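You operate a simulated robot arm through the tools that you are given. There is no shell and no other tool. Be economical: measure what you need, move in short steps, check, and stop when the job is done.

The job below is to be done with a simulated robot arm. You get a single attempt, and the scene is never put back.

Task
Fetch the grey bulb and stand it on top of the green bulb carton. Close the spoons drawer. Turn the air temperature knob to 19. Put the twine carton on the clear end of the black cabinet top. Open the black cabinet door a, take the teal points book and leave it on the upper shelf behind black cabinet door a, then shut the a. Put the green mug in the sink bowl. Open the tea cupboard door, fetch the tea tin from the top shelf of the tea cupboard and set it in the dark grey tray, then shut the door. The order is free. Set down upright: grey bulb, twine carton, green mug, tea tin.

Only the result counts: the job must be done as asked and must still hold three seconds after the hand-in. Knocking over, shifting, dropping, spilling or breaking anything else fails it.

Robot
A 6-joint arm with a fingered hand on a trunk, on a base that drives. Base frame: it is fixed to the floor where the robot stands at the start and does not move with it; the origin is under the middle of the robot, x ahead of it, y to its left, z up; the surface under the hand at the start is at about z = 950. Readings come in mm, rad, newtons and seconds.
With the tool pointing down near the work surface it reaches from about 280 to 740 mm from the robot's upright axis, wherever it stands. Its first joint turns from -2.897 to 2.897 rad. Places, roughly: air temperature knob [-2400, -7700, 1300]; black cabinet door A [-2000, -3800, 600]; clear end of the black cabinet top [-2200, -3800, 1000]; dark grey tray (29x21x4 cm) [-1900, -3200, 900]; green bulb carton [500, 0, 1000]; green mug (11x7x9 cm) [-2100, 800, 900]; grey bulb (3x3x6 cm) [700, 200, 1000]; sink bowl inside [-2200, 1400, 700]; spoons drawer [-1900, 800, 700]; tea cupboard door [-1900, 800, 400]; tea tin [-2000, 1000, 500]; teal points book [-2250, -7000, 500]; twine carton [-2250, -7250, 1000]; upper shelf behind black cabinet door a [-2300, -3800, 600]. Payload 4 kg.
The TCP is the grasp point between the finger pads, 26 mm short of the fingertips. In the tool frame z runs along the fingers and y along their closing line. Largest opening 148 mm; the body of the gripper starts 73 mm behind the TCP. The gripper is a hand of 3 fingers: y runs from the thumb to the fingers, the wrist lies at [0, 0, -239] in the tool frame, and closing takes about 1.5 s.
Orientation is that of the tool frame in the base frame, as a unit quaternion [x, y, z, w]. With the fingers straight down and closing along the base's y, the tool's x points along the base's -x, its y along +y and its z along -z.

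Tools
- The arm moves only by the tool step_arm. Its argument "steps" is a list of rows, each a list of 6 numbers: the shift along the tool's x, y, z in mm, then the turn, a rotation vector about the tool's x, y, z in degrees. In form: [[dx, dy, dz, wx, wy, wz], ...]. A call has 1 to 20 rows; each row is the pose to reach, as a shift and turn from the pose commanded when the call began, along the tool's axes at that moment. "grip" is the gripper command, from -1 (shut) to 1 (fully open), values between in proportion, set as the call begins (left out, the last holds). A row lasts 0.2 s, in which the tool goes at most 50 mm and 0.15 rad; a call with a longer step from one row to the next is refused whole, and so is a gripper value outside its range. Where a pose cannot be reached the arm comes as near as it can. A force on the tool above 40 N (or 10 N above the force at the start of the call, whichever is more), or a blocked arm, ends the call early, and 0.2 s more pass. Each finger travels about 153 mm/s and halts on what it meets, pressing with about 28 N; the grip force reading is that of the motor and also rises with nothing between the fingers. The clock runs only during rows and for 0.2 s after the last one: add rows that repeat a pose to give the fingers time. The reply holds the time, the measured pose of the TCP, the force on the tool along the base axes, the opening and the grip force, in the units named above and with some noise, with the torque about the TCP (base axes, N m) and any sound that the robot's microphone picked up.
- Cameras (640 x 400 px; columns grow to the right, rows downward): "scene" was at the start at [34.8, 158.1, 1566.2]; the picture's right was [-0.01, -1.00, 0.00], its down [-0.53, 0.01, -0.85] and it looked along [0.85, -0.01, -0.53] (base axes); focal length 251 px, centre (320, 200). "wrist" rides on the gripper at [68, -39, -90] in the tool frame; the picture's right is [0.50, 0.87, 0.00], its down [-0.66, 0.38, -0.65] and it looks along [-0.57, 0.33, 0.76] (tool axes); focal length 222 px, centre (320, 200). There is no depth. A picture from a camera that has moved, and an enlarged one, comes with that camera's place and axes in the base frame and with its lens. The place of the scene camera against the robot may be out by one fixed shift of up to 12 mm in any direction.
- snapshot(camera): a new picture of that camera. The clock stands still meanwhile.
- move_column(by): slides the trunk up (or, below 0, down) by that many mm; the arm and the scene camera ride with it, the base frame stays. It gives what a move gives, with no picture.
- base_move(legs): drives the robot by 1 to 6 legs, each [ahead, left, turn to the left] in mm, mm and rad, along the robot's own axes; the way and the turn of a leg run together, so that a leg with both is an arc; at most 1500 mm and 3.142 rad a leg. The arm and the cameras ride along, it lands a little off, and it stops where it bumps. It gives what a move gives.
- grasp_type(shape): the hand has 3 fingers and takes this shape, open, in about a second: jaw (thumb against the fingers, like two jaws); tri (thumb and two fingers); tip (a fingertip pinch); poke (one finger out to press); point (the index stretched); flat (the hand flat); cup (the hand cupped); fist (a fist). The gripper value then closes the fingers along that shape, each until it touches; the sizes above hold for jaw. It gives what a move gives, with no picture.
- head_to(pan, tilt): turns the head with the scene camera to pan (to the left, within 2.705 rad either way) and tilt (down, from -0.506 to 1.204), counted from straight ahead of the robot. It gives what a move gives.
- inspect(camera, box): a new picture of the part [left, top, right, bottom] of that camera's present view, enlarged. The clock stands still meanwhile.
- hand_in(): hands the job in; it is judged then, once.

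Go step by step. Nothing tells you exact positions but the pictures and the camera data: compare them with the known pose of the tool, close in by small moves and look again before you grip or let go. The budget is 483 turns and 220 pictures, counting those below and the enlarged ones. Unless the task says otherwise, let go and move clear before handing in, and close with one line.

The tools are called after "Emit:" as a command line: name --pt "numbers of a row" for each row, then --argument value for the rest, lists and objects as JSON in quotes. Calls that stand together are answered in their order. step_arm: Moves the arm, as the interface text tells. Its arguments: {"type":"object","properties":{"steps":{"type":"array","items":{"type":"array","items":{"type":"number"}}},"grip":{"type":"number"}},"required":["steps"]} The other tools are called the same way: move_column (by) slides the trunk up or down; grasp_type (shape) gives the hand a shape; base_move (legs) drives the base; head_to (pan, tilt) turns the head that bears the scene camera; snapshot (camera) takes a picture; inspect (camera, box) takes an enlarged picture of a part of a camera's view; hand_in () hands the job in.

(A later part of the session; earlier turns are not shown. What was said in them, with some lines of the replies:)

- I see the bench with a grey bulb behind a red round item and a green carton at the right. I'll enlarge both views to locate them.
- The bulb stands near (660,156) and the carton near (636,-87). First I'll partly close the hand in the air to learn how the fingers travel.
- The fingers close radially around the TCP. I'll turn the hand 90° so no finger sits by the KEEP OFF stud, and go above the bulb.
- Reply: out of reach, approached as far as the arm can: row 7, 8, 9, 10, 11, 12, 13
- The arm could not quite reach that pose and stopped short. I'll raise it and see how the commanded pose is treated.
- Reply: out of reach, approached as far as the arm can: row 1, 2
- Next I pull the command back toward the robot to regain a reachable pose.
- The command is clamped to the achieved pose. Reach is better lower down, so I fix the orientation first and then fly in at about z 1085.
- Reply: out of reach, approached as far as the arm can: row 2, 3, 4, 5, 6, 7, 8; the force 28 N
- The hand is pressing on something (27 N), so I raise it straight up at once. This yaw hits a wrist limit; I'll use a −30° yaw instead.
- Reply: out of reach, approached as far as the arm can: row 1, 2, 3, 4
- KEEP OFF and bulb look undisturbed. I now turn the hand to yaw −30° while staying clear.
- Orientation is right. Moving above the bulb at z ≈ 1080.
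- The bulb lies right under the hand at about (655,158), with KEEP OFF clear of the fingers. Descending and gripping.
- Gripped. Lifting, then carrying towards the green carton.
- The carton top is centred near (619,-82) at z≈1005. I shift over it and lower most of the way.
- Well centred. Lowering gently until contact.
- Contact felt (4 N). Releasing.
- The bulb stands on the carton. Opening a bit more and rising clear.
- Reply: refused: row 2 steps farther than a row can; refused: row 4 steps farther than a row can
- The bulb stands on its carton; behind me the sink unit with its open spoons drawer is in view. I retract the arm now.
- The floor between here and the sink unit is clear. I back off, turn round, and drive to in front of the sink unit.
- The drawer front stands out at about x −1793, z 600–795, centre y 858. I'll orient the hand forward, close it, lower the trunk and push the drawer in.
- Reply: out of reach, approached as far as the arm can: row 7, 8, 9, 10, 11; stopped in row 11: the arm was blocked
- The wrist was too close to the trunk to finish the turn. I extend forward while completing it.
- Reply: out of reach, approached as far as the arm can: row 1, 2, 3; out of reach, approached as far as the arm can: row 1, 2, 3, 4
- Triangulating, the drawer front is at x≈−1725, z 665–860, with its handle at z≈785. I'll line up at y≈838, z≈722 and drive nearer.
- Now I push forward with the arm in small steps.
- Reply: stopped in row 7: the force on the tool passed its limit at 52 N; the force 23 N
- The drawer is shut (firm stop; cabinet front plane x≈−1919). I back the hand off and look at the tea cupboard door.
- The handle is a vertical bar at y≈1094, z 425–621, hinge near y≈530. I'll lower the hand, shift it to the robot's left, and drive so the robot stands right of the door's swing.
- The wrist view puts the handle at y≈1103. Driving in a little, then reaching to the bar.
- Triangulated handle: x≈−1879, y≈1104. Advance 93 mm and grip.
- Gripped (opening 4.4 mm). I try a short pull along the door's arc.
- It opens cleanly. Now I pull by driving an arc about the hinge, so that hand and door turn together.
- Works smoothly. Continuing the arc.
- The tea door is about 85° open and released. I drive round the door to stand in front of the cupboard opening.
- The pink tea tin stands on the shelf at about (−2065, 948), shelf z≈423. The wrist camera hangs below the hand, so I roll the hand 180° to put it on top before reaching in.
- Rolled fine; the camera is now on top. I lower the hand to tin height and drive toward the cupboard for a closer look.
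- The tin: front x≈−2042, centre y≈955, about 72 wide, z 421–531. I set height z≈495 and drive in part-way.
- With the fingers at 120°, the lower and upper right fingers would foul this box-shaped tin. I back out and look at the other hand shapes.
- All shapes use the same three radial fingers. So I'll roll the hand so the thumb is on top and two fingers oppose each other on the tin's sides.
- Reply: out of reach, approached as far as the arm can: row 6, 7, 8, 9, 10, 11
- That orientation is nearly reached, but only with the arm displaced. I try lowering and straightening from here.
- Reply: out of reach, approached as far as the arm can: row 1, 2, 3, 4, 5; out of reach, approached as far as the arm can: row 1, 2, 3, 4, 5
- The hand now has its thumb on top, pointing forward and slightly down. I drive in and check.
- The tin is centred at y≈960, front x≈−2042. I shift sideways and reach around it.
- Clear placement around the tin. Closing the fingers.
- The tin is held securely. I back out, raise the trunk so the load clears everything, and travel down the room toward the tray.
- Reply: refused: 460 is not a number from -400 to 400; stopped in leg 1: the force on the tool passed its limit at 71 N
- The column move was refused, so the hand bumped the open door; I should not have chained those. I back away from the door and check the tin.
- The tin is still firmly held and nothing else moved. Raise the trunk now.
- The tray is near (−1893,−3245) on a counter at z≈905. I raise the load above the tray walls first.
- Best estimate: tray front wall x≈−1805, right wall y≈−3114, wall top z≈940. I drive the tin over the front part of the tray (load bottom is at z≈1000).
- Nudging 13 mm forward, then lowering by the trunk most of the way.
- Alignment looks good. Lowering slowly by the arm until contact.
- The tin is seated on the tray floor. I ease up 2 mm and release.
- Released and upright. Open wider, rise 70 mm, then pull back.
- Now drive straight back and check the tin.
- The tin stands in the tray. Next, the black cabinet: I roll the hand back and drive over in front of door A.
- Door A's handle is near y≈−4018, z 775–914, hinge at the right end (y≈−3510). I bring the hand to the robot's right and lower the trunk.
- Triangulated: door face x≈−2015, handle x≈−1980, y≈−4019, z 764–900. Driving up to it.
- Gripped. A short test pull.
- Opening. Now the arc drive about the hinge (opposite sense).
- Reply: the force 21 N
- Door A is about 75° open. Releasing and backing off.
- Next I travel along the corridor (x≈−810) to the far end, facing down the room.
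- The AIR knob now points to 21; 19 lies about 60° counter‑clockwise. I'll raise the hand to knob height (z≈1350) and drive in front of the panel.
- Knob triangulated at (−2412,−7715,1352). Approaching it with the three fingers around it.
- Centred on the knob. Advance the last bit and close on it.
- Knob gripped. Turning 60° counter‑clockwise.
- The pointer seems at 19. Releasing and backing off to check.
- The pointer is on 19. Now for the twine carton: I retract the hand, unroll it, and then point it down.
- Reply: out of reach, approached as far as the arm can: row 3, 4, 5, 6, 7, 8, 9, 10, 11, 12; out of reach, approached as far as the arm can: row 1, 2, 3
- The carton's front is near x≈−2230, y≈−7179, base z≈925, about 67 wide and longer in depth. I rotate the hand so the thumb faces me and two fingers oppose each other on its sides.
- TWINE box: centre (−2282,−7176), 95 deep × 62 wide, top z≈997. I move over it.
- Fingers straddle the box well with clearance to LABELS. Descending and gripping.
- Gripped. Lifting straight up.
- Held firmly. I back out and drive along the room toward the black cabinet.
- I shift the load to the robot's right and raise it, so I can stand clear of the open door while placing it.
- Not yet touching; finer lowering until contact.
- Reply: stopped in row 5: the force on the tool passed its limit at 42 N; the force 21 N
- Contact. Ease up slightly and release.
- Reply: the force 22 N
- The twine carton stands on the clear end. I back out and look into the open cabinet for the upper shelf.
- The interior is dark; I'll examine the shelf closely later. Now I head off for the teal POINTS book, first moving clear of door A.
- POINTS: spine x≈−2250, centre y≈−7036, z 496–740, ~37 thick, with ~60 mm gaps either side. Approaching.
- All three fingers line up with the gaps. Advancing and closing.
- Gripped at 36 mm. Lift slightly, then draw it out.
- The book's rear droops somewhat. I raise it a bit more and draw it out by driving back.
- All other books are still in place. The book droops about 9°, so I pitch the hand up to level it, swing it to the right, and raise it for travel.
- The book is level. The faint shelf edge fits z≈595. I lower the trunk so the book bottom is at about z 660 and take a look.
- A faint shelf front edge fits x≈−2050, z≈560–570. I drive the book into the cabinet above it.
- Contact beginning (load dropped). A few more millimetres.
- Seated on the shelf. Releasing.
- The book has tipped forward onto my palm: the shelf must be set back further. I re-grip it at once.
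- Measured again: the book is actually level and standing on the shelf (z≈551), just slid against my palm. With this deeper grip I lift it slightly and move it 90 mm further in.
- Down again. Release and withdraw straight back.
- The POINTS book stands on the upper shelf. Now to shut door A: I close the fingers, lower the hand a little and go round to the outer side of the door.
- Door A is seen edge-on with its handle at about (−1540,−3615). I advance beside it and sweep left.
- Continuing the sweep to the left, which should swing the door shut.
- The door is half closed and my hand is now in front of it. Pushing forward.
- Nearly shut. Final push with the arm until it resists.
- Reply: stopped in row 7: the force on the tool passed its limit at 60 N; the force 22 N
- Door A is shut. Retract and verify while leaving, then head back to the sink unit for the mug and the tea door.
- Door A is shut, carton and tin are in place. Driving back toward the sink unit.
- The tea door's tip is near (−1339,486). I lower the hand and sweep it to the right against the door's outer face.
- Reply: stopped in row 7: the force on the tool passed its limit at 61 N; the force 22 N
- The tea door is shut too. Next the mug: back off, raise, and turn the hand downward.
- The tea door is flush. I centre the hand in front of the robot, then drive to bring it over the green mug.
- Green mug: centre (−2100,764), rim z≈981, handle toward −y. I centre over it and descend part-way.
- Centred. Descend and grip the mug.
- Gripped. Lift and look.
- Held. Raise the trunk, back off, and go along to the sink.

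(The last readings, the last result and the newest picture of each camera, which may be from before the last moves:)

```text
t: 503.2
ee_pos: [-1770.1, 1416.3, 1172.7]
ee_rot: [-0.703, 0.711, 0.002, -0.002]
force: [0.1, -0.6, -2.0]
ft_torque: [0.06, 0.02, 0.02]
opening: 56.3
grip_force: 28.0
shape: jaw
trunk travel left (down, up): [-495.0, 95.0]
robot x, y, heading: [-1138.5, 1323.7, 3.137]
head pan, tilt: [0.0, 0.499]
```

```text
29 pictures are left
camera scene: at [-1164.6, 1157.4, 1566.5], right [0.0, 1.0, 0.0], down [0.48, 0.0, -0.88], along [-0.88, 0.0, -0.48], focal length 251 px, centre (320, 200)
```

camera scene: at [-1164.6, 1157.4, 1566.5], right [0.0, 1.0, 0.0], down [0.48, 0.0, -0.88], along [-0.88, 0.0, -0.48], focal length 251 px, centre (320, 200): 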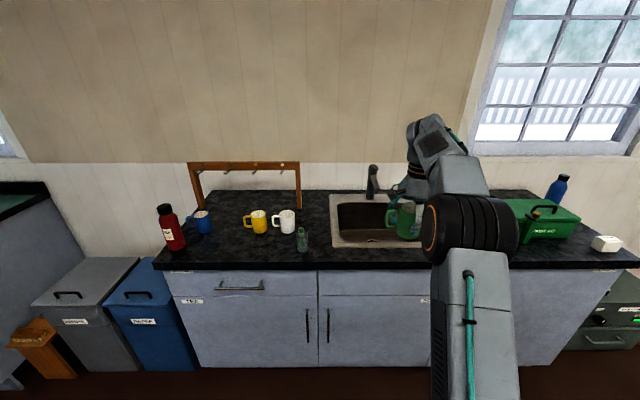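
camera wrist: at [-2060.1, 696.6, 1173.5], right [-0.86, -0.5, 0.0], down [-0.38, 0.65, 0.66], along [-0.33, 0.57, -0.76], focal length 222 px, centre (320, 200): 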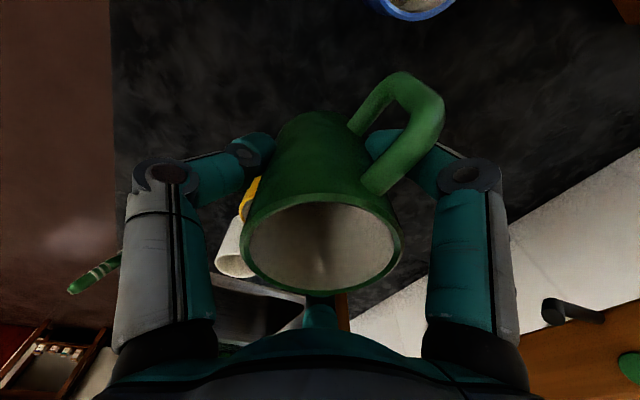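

Emit:
inspect --camera "scene" --box '[310, 150, 470, 260]'

Emit:
snapshot --camera "wrist"

```text
3.64 times, centred on (390, 205) of scene
camera zoom: at [-1164.6, 1157.4, 1566.5], right [0.0, 1.0, 0.0], down [0.48, 0.0, -0.88], along [-0.88, 0.0, -0.48], focal length 911 px, centre (66, 182)
```

zoom: 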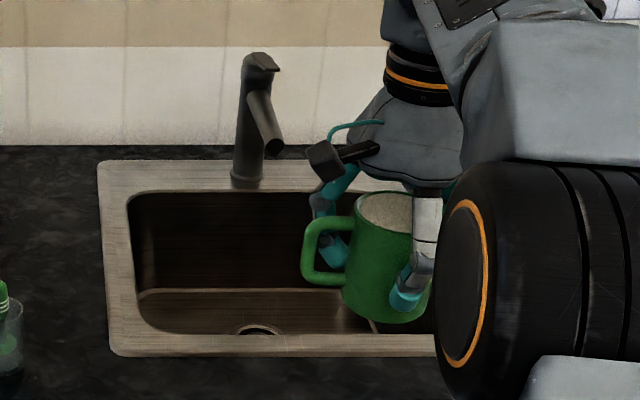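

```text
27 pictures are left
camera wrist: at [-1729.6, 1348.7, 1263.3], right [-0.87, -0.49, 0.0], down [-0.37, 0.66, 0.66], along [-0.32, 0.57, -0.75], focal length 222 px, centre (320, 200)
```

wrist: 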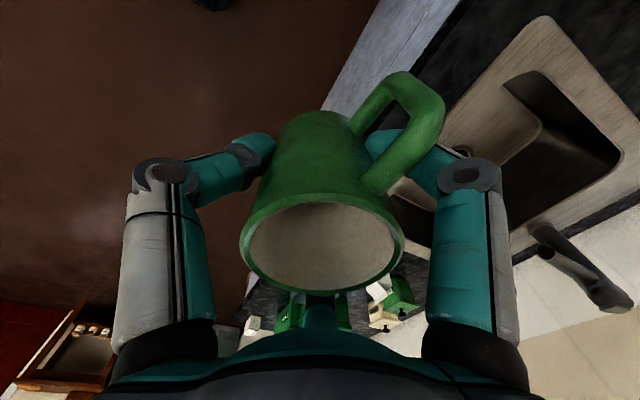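

The bowl opening spans x≈−2007…−2340, y≈1243…1620, with the spout near y≈1425 reaching to x≈−2240. I'll lower the mug at about (−2120,1385), in front of the spout.

Emit:
base_move --legs '[[345, 28, 0]]'

Emit:
snapshot --camera "scene"

Emit:
snapshot --camera "wrist"

```text
t: 505.5
ee_pos: [-2115.3, 1393.9, 1174.1]
ee_rot: [-0.701, 0.713, 0.002, -0.002]
force: [-1.7, -0.2, -2.3]
ft_torque: [0.04, -0.02, -0.03]
opening: 56.1
grip_force: 27.6
shape: jaw
trunk travel left (down, up): [-495.0, 95.0]
robot x, y, heading: [-1486.1, 1291.5, 3.131]
head pan, tilt: [0.0, 0.499]
```

```text
26 pictures are left
camera scene: at [-1512.3, 1131.6, 1566.5], right [0.01, 1.0, 0.0], down [0.48, 0.0, -0.88], along [-0.88, 0.01, -0.48], focal length 251 px, centre (320, 200)
```

scene: 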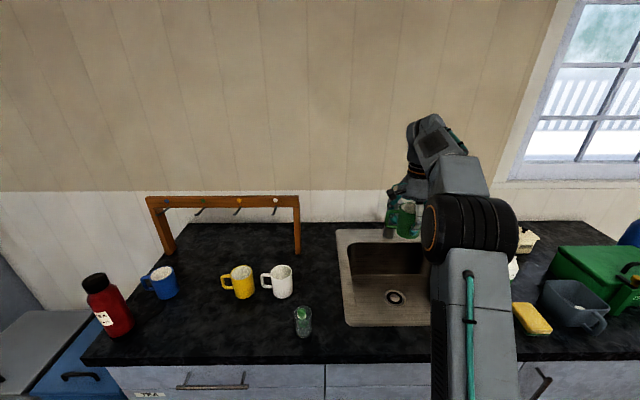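

```text
25 pictures are left
camera wrist: at [-2076.0, 1326.7, 1263.1], right [-0.87, -0.48, 0.0], down [-0.36, 0.66, 0.66], along [-0.32, 0.57, -0.76], focal length 222 px, centre (320, 200)
```

wrist: 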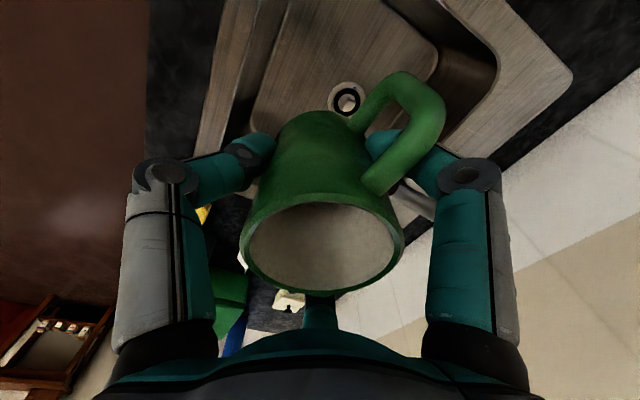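

Emit:
inspect --camera "scene" --box '[330, 110, 470, 330]'

```text
1.82 times, centred on (400, 220) of scene
camera zoom: at [-1512.3, 1131.6, 1566.5], right [0.01, 1.0, 0.0], down [0.48, 0.0, -0.88], along [-0.88, 0.01, -0.48], focal length 456 px, centre (174, 164)
```

zoom: 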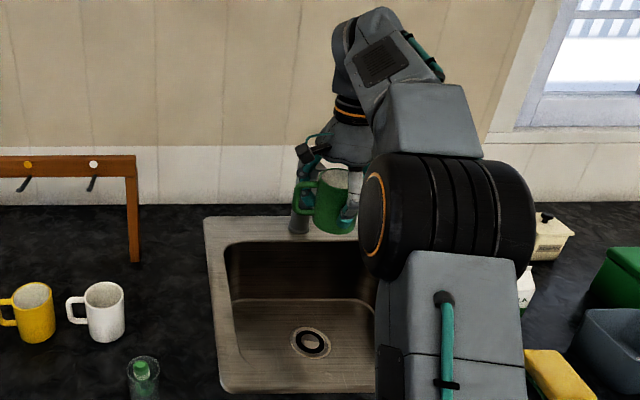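

The spout tip works out at about (−2267,1440,1013), clear of the hand. I shift 18 mm further back and 5 mm left, then lower with the trunk.

Emit:
step_arm --pt "5 18 0 0 0 0" --pt "5 18 0 0 0 0"

Emit:
move_column --by -200

Emit:
snapshot --camera "wrist"

Emit:
inspect --camera "scene" --box '[330, 130, 490, 310]'

```text
t: 506.1
ee_pos: [-2133.7, 1390.4, 1174.0]
ee_rot: [-0.701, 0.713, 0.002, -0.002]
force: [0.3, 0.1, -1.9]
ft_torque: [0.03, -0.02, -0.01]
opening: 56.1
grip_force: 27.6
shape: jaw
trunk travel left (down, up): [-495.0, 95.0]
robot x, y, heading: [-1484.9, 1294.8, 3.129]
head pan, tilt: [0.0, 0.499]
```

```text
t: 508.2
ee_pos: [-2132.7, 1389.2, 973.5]
ee_rot: [-0.701, 0.713, 0.002, -0.002]
force: [-0.5, 0.0, -1.3]
ft_torque: [0.02, 0.01, 0.02]
opening: 56.4
grip_force: 28.0
shape: jaw
trunk travel left (down, up): [-295.0, 295.0]
robot x, y, heading: [-1483.7, 1292.8, 3.133]
head pan, tilt: [0.0, 0.499]
```

```text
23 pictures are left
camera wrist: at [-2094.2, 1322.1, 1063.2], right [-0.88, -0.48, 0.0], down [-0.36, 0.66, 0.66], along [-0.32, 0.57, -0.75], focal length 222 px, centre (320, 200)
```

wrist: 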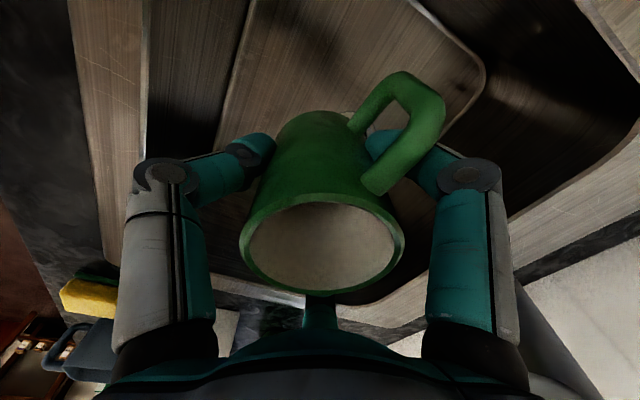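

```text
2.22 times, centred on (410, 220) of scene
camera zoom: at [-1512.0, 1131.6, 1366.5], right [0.01, 1.0, 0.0], down [0.48, 0.0, -0.88], along [-0.88, 0.01, -0.48], focal length 557 px, centre (120, 156)
```

zoom: 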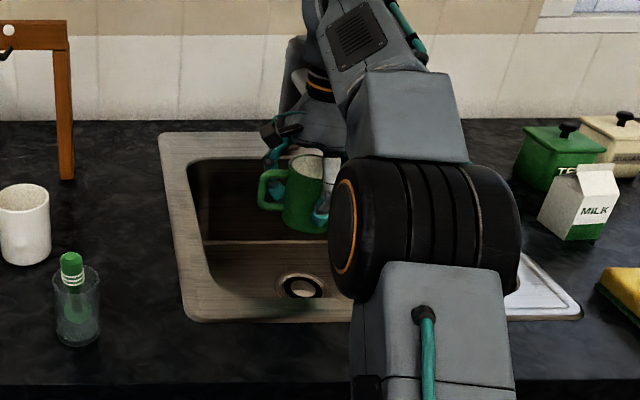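

Clear all round. Lowering further.

Emit:
move_column --by -130

Emit:
snapshot --camera "wrist"

```text
t: 509.8
ee_pos: [-2132.7, 1390.3, 844.1]
ee_rot: [-0.701, 0.713, 0.001, -0.002]
force: [-1.5, 0.5, -3.0]
ft_torque: [-0.02, 0.0, 0.01]
opening: 56.3
grip_force: 28.2
shape: jaw
trunk travel left (down, up): [-165.0, 425.0]
robot x, y, heading: [-1482.7, 1293.4, 3.135]
head pan, tilt: [0.0, 0.499]
```

```text
21 pictures are left
camera wrist: at [-2094.2, 1322.1, 933.2], right [-0.88, -0.48, 0.0], down [-0.36, 0.66, 0.66], along [-0.32, 0.57, -0.75], focal length 222 px, centre (320, 200)
```

wrist: 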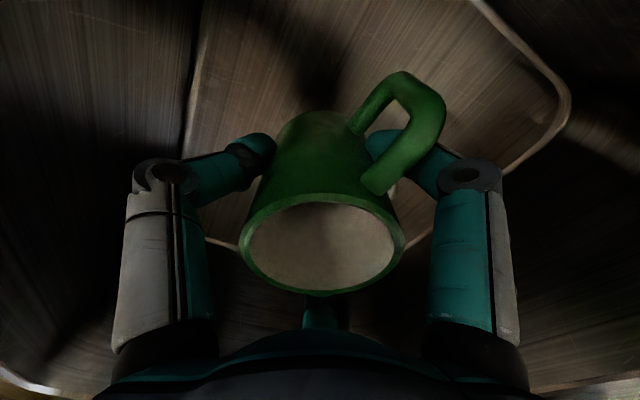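

Emit:
step_arm --pt "0 0 15 0 0 0" --pt "0 0 30 0 0 0" --pt "0 0 40 0 0 0" --pt "0 0 45 0 0 0" --pt "0 0 50 0 0 0" --pt "0 0 54 0 0 0" --pt "0 0 58 0 0 0" --pt "0 0 62 0 0 0"

```text
t: 511.6
ee_pos: [-2133.9, 1390.8, 780.8]
ee_rot: [-0.7, 0.714, 0.003, -0.001]
force: [0.4, -0.9, -3.1]
ft_torque: [0.0, 0.0, 0.0]
opening: 56.3
grip_force: 28.3
shape: jaw
trunk travel left (down, up): [-165.0, 425.0]
robot x, y, heading: [-1486.9, 1292.2, 3.134]
head pan, tilt: [0.0, 0.499]
```

Emit:
step_arm --pt "0 0 4 0 0 0" --pt "0 0 8 0 0 0" --pt "0 0 12 0 0 0" --pt "0 0 16 0 0 0" --pt "0 0 20 0 0 0" --pt "0 0 24 0 0 0"

Emit:
snapshot --camera "wrist"

```text
t: 512.5
ee_pos: [-2133.4, 1390.8, 777.5]
ee_rot: [-0.701, 0.713, 0.008, -0.007]
force: [3.8, 1.0, 23.2]
ft_torque: [-0.03, -0.28, -0.03]
opening: 58.5
grip_force: 28.0
shape: jaw
trunk travel left (down, up): [-165.0, 425.0]
robot x, y, heading: [-1485.7, 1294.9, 3.132]
head pan, tilt: [0.0, 0.499]
stopped in row 4: the force on the tool passed its limit at 44 N (the readings are from after the stop); the commanded pose is now the measured one
```

```text
20 pictures are left
camera wrist: at [-2093.3, 1321.7, 866.2], right [-0.87, -0.48, 0.02], down [-0.35, 0.66, 0.66], along [-0.33, 0.57, -0.75], focal length 222 px, centre (320, 200)
```

wrist: 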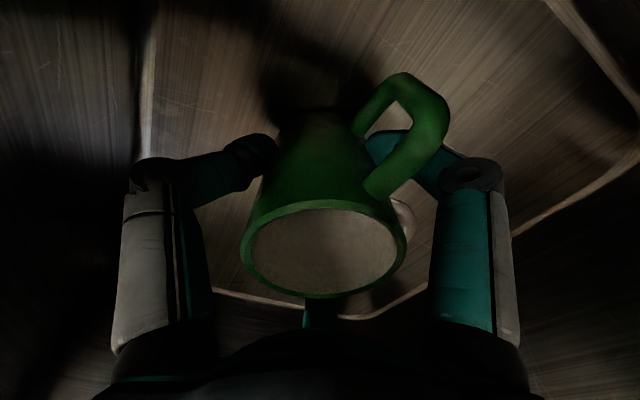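

The mug touches the bowl floor. Ease up slightly, release, and rise.

Emit:
step_arm --pt "0 0 -2 0 0 0" --pt "0 0 -2 0 0 0"

Emit:
step_arm --pt "0 0 0 0 0 0" --pt "0 0 0 0 0 0" --pt "0 0 0 0 0 0" --pt "0 0 0 0 0 0" --grip 0.3

Emit:
step_arm --pt "0 0 -20 0 0 0" --pt "0 0 -60 0 0 0" --pt "0 0 -100 0 0 0" --pt "0 0 -120 0 0 0"

Emit:
snapshot --camera "wrist"

```text
t: 513.1
ee_pos: [-2132.7, 1389.3, 776.7]
ee_rot: [-0.701, 0.713, 0.007, -0.006]
force: [1.0, -0.3, 23.5]
ft_torque: [0.0, -0.18, 0.01]
opening: 58.5
grip_force: 28.2
shape: jaw
trunk travel left (down, up): [-165.0, 425.0]
robot x, y, heading: [-1480.0, 1293.6, 3.135]
head pan, tilt: [0.0, 0.499]
```

```text
t: 514.1
ee_pos: [-2134.4, 1390.8, 775.4]
ee_rot: [-0.701, 0.713, 0.006, -0.005]
force: [1.0, -0.5, 0.7]
ft_torque: [0.01, 0.0, -0.03]
opening: 95.6
grip_force: 0.0
shape: jaw
trunk travel left (down, up): [-165.0, 425.0]
robot x, y, heading: [-1482.3, 1294.8, 3.135]
head pan, tilt: [0.0, 0.499]
```

```text
t: 515.1
ee_pos: [-2131.4, 1389.3, 884.6]
ee_rot: [-0.701, 0.714, 0.006, -0.005]
force: [-0.5, 0.7, -0.2]
ft_torque: [0.02, -0.04, -0.03]
opening: 95.9
grip_force: 0.1
shape: jaw
out of reach, approached as far as the arm can: row 4
trunk travel left (down, up): [-165.0, 425.0]
robot x, y, heading: [-1480.4, 1296.0, 3.131]
head pan, tilt: [0.0, 0.499]
```

```text
19 pictures are left
camera wrist: at [-2092.0, 1322.0, 974.2], right [-0.87, -0.48, 0.01], down [-0.36, 0.66, 0.66], along [-0.33, 0.57, -0.75], focal length 222 px, centre (320, 200)
```

wrist: 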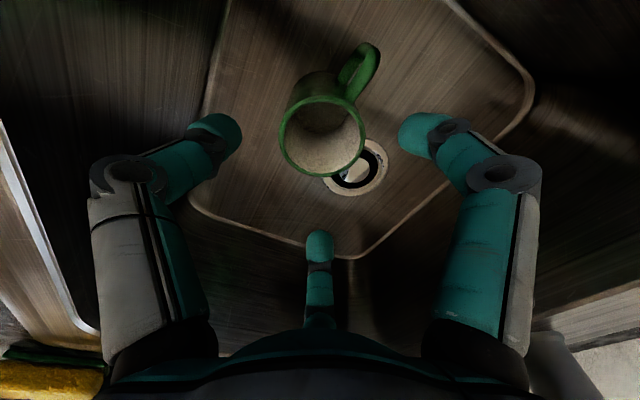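

The mug stands upright in the bowl. Raise straight up and back away, then do a final check.

Emit:
move_column --by 300

Emit:
base_move --legs '[[-600, 0, 0]]'

Emit:
snapshot --camera "scene"

```text
t: 518.1
ee_pos: [-2132.3, 1390.3, 1185.4]
ee_rot: [-0.701, 0.714, 0.006, -0.004]
force: [0.0, 0.3, 0.7]
ft_torque: [-0.02, 0.01, -0.01]
opening: 95.7
grip_force: 0.1
shape: jaw
trunk travel left (down, up): [-465.0, 125.0]
robot x, y, heading: [-1485.0, 1291.2, 3.132]
head pan, tilt: [0.0, 0.499]
```

```text
t: 521.4
ee_pos: [-1533.7, 1384.3, 1183.9]
ee_rot: [-0.7, 0.714, 0.006, -0.004]
force: [0.0, -0.4, -0.7]
ft_torque: [0.01, 0.03, -0.02]
opening: 95.7
grip_force: 0.0
shape: jaw
trunk travel left (down, up): [-465.0, 125.0]
robot x, y, heading: [-886.9, 1288.9, 3.133]
head pan, tilt: [0.0, 0.499]
```

```text
18 pictures are left
camera scene: at [-914.3, 1125.7, 1536.5], right [0.01, 1.0, 0.0], down [0.48, -0.01, -0.88], along [-0.88, 0.01, -0.48], focal length 251 px, centre (320, 200)
```

scene: 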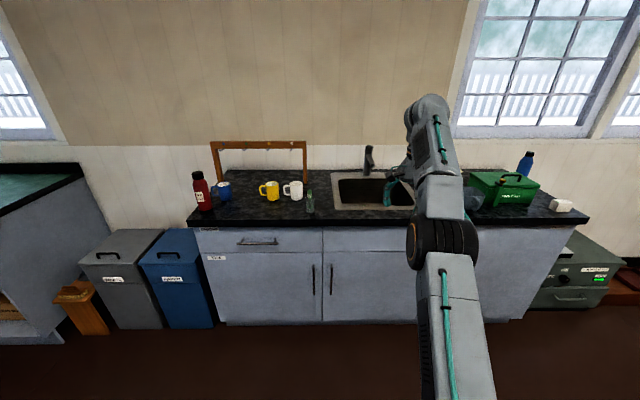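

Emit:
inspect --camera "scene" --box '[180, 200, 440, 340]'

Emit:
head_to --pan 2.41 --tilt 0.25

Emit:
inspect --camera "scene" --box '[240, 140, 400, 260]'

```text
2.46 times, centred on (310, 270) of scene
camera zoom: at [-914.3, 1125.7, 1536.5], right [0.01, 1.0, 0.0], down [0.48, -0.01, -0.88], along [-0.88, 0.01, -0.48], focal length 617 px, centre (345, 28)
```

zoom: 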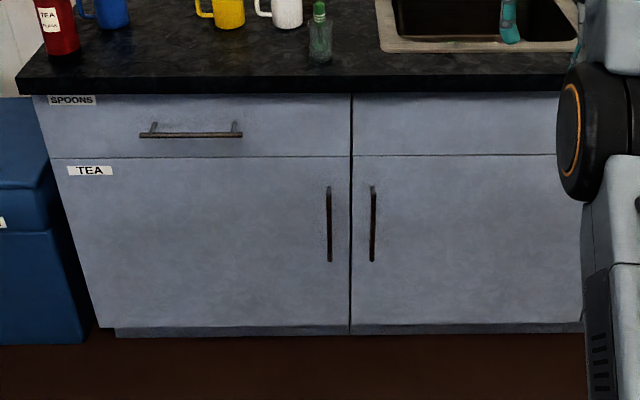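

```text
t: 523.6
ee_pos: [-1534.1, 1384.9, 1184.4]
ee_rot: [-0.7, 0.714, 0.006, -0.005]
force: [-1.3, -0.3, -0.1]
ft_torque: [0.01, 0.04, -0.02]
opening: 96.0
grip_force: 0.1
shape: jaw
trunk travel left (down, up): [-465.0, 125.0]
robot x, y, heading: [-885.9, 1289.4, 3.131]
head pan, tilt: [2.41, 0.25]
```

```text
3.33 times, centred on (320, 200) of scene
camera zoom: at [-754.5, 1061.6, 1559.6], right [-0.68, -0.74, 0.0], down [-0.18, 0.17, -0.97], along [0.71, -0.66, -0.25], focal length 835 px, centre (320, 200)
```

zoom: 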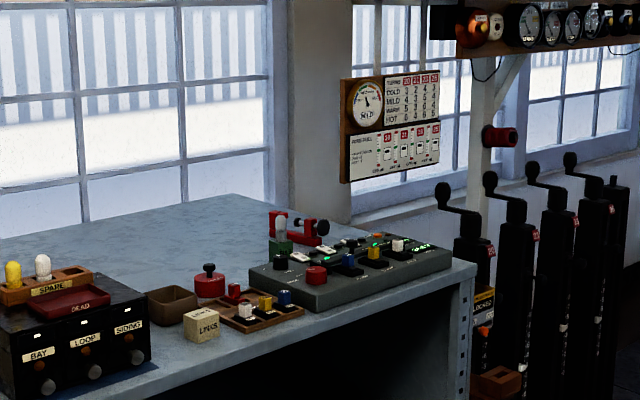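

Everything checks out: the bulb stands on its carton, the drawer and both doors are flush, and the tin, carton, book and mug are in place with the hand clear.

Emit:
hand_in

```text
The job is handed in.
```

The job is done and handed in. My last checks showed the grey bulb standing on the green carton, the knob at 19, the spoons drawer and both doors shut, and the twine carton, tea tin, green mug and teal book in their places. Two contacts along the way could count against it. The hand pressed at about 28 N on something near the FAILED tray and the KEEP OFF stud at the start, and the held tin bumped the open tea door at about 71 N. I saw nothing displaced by either.
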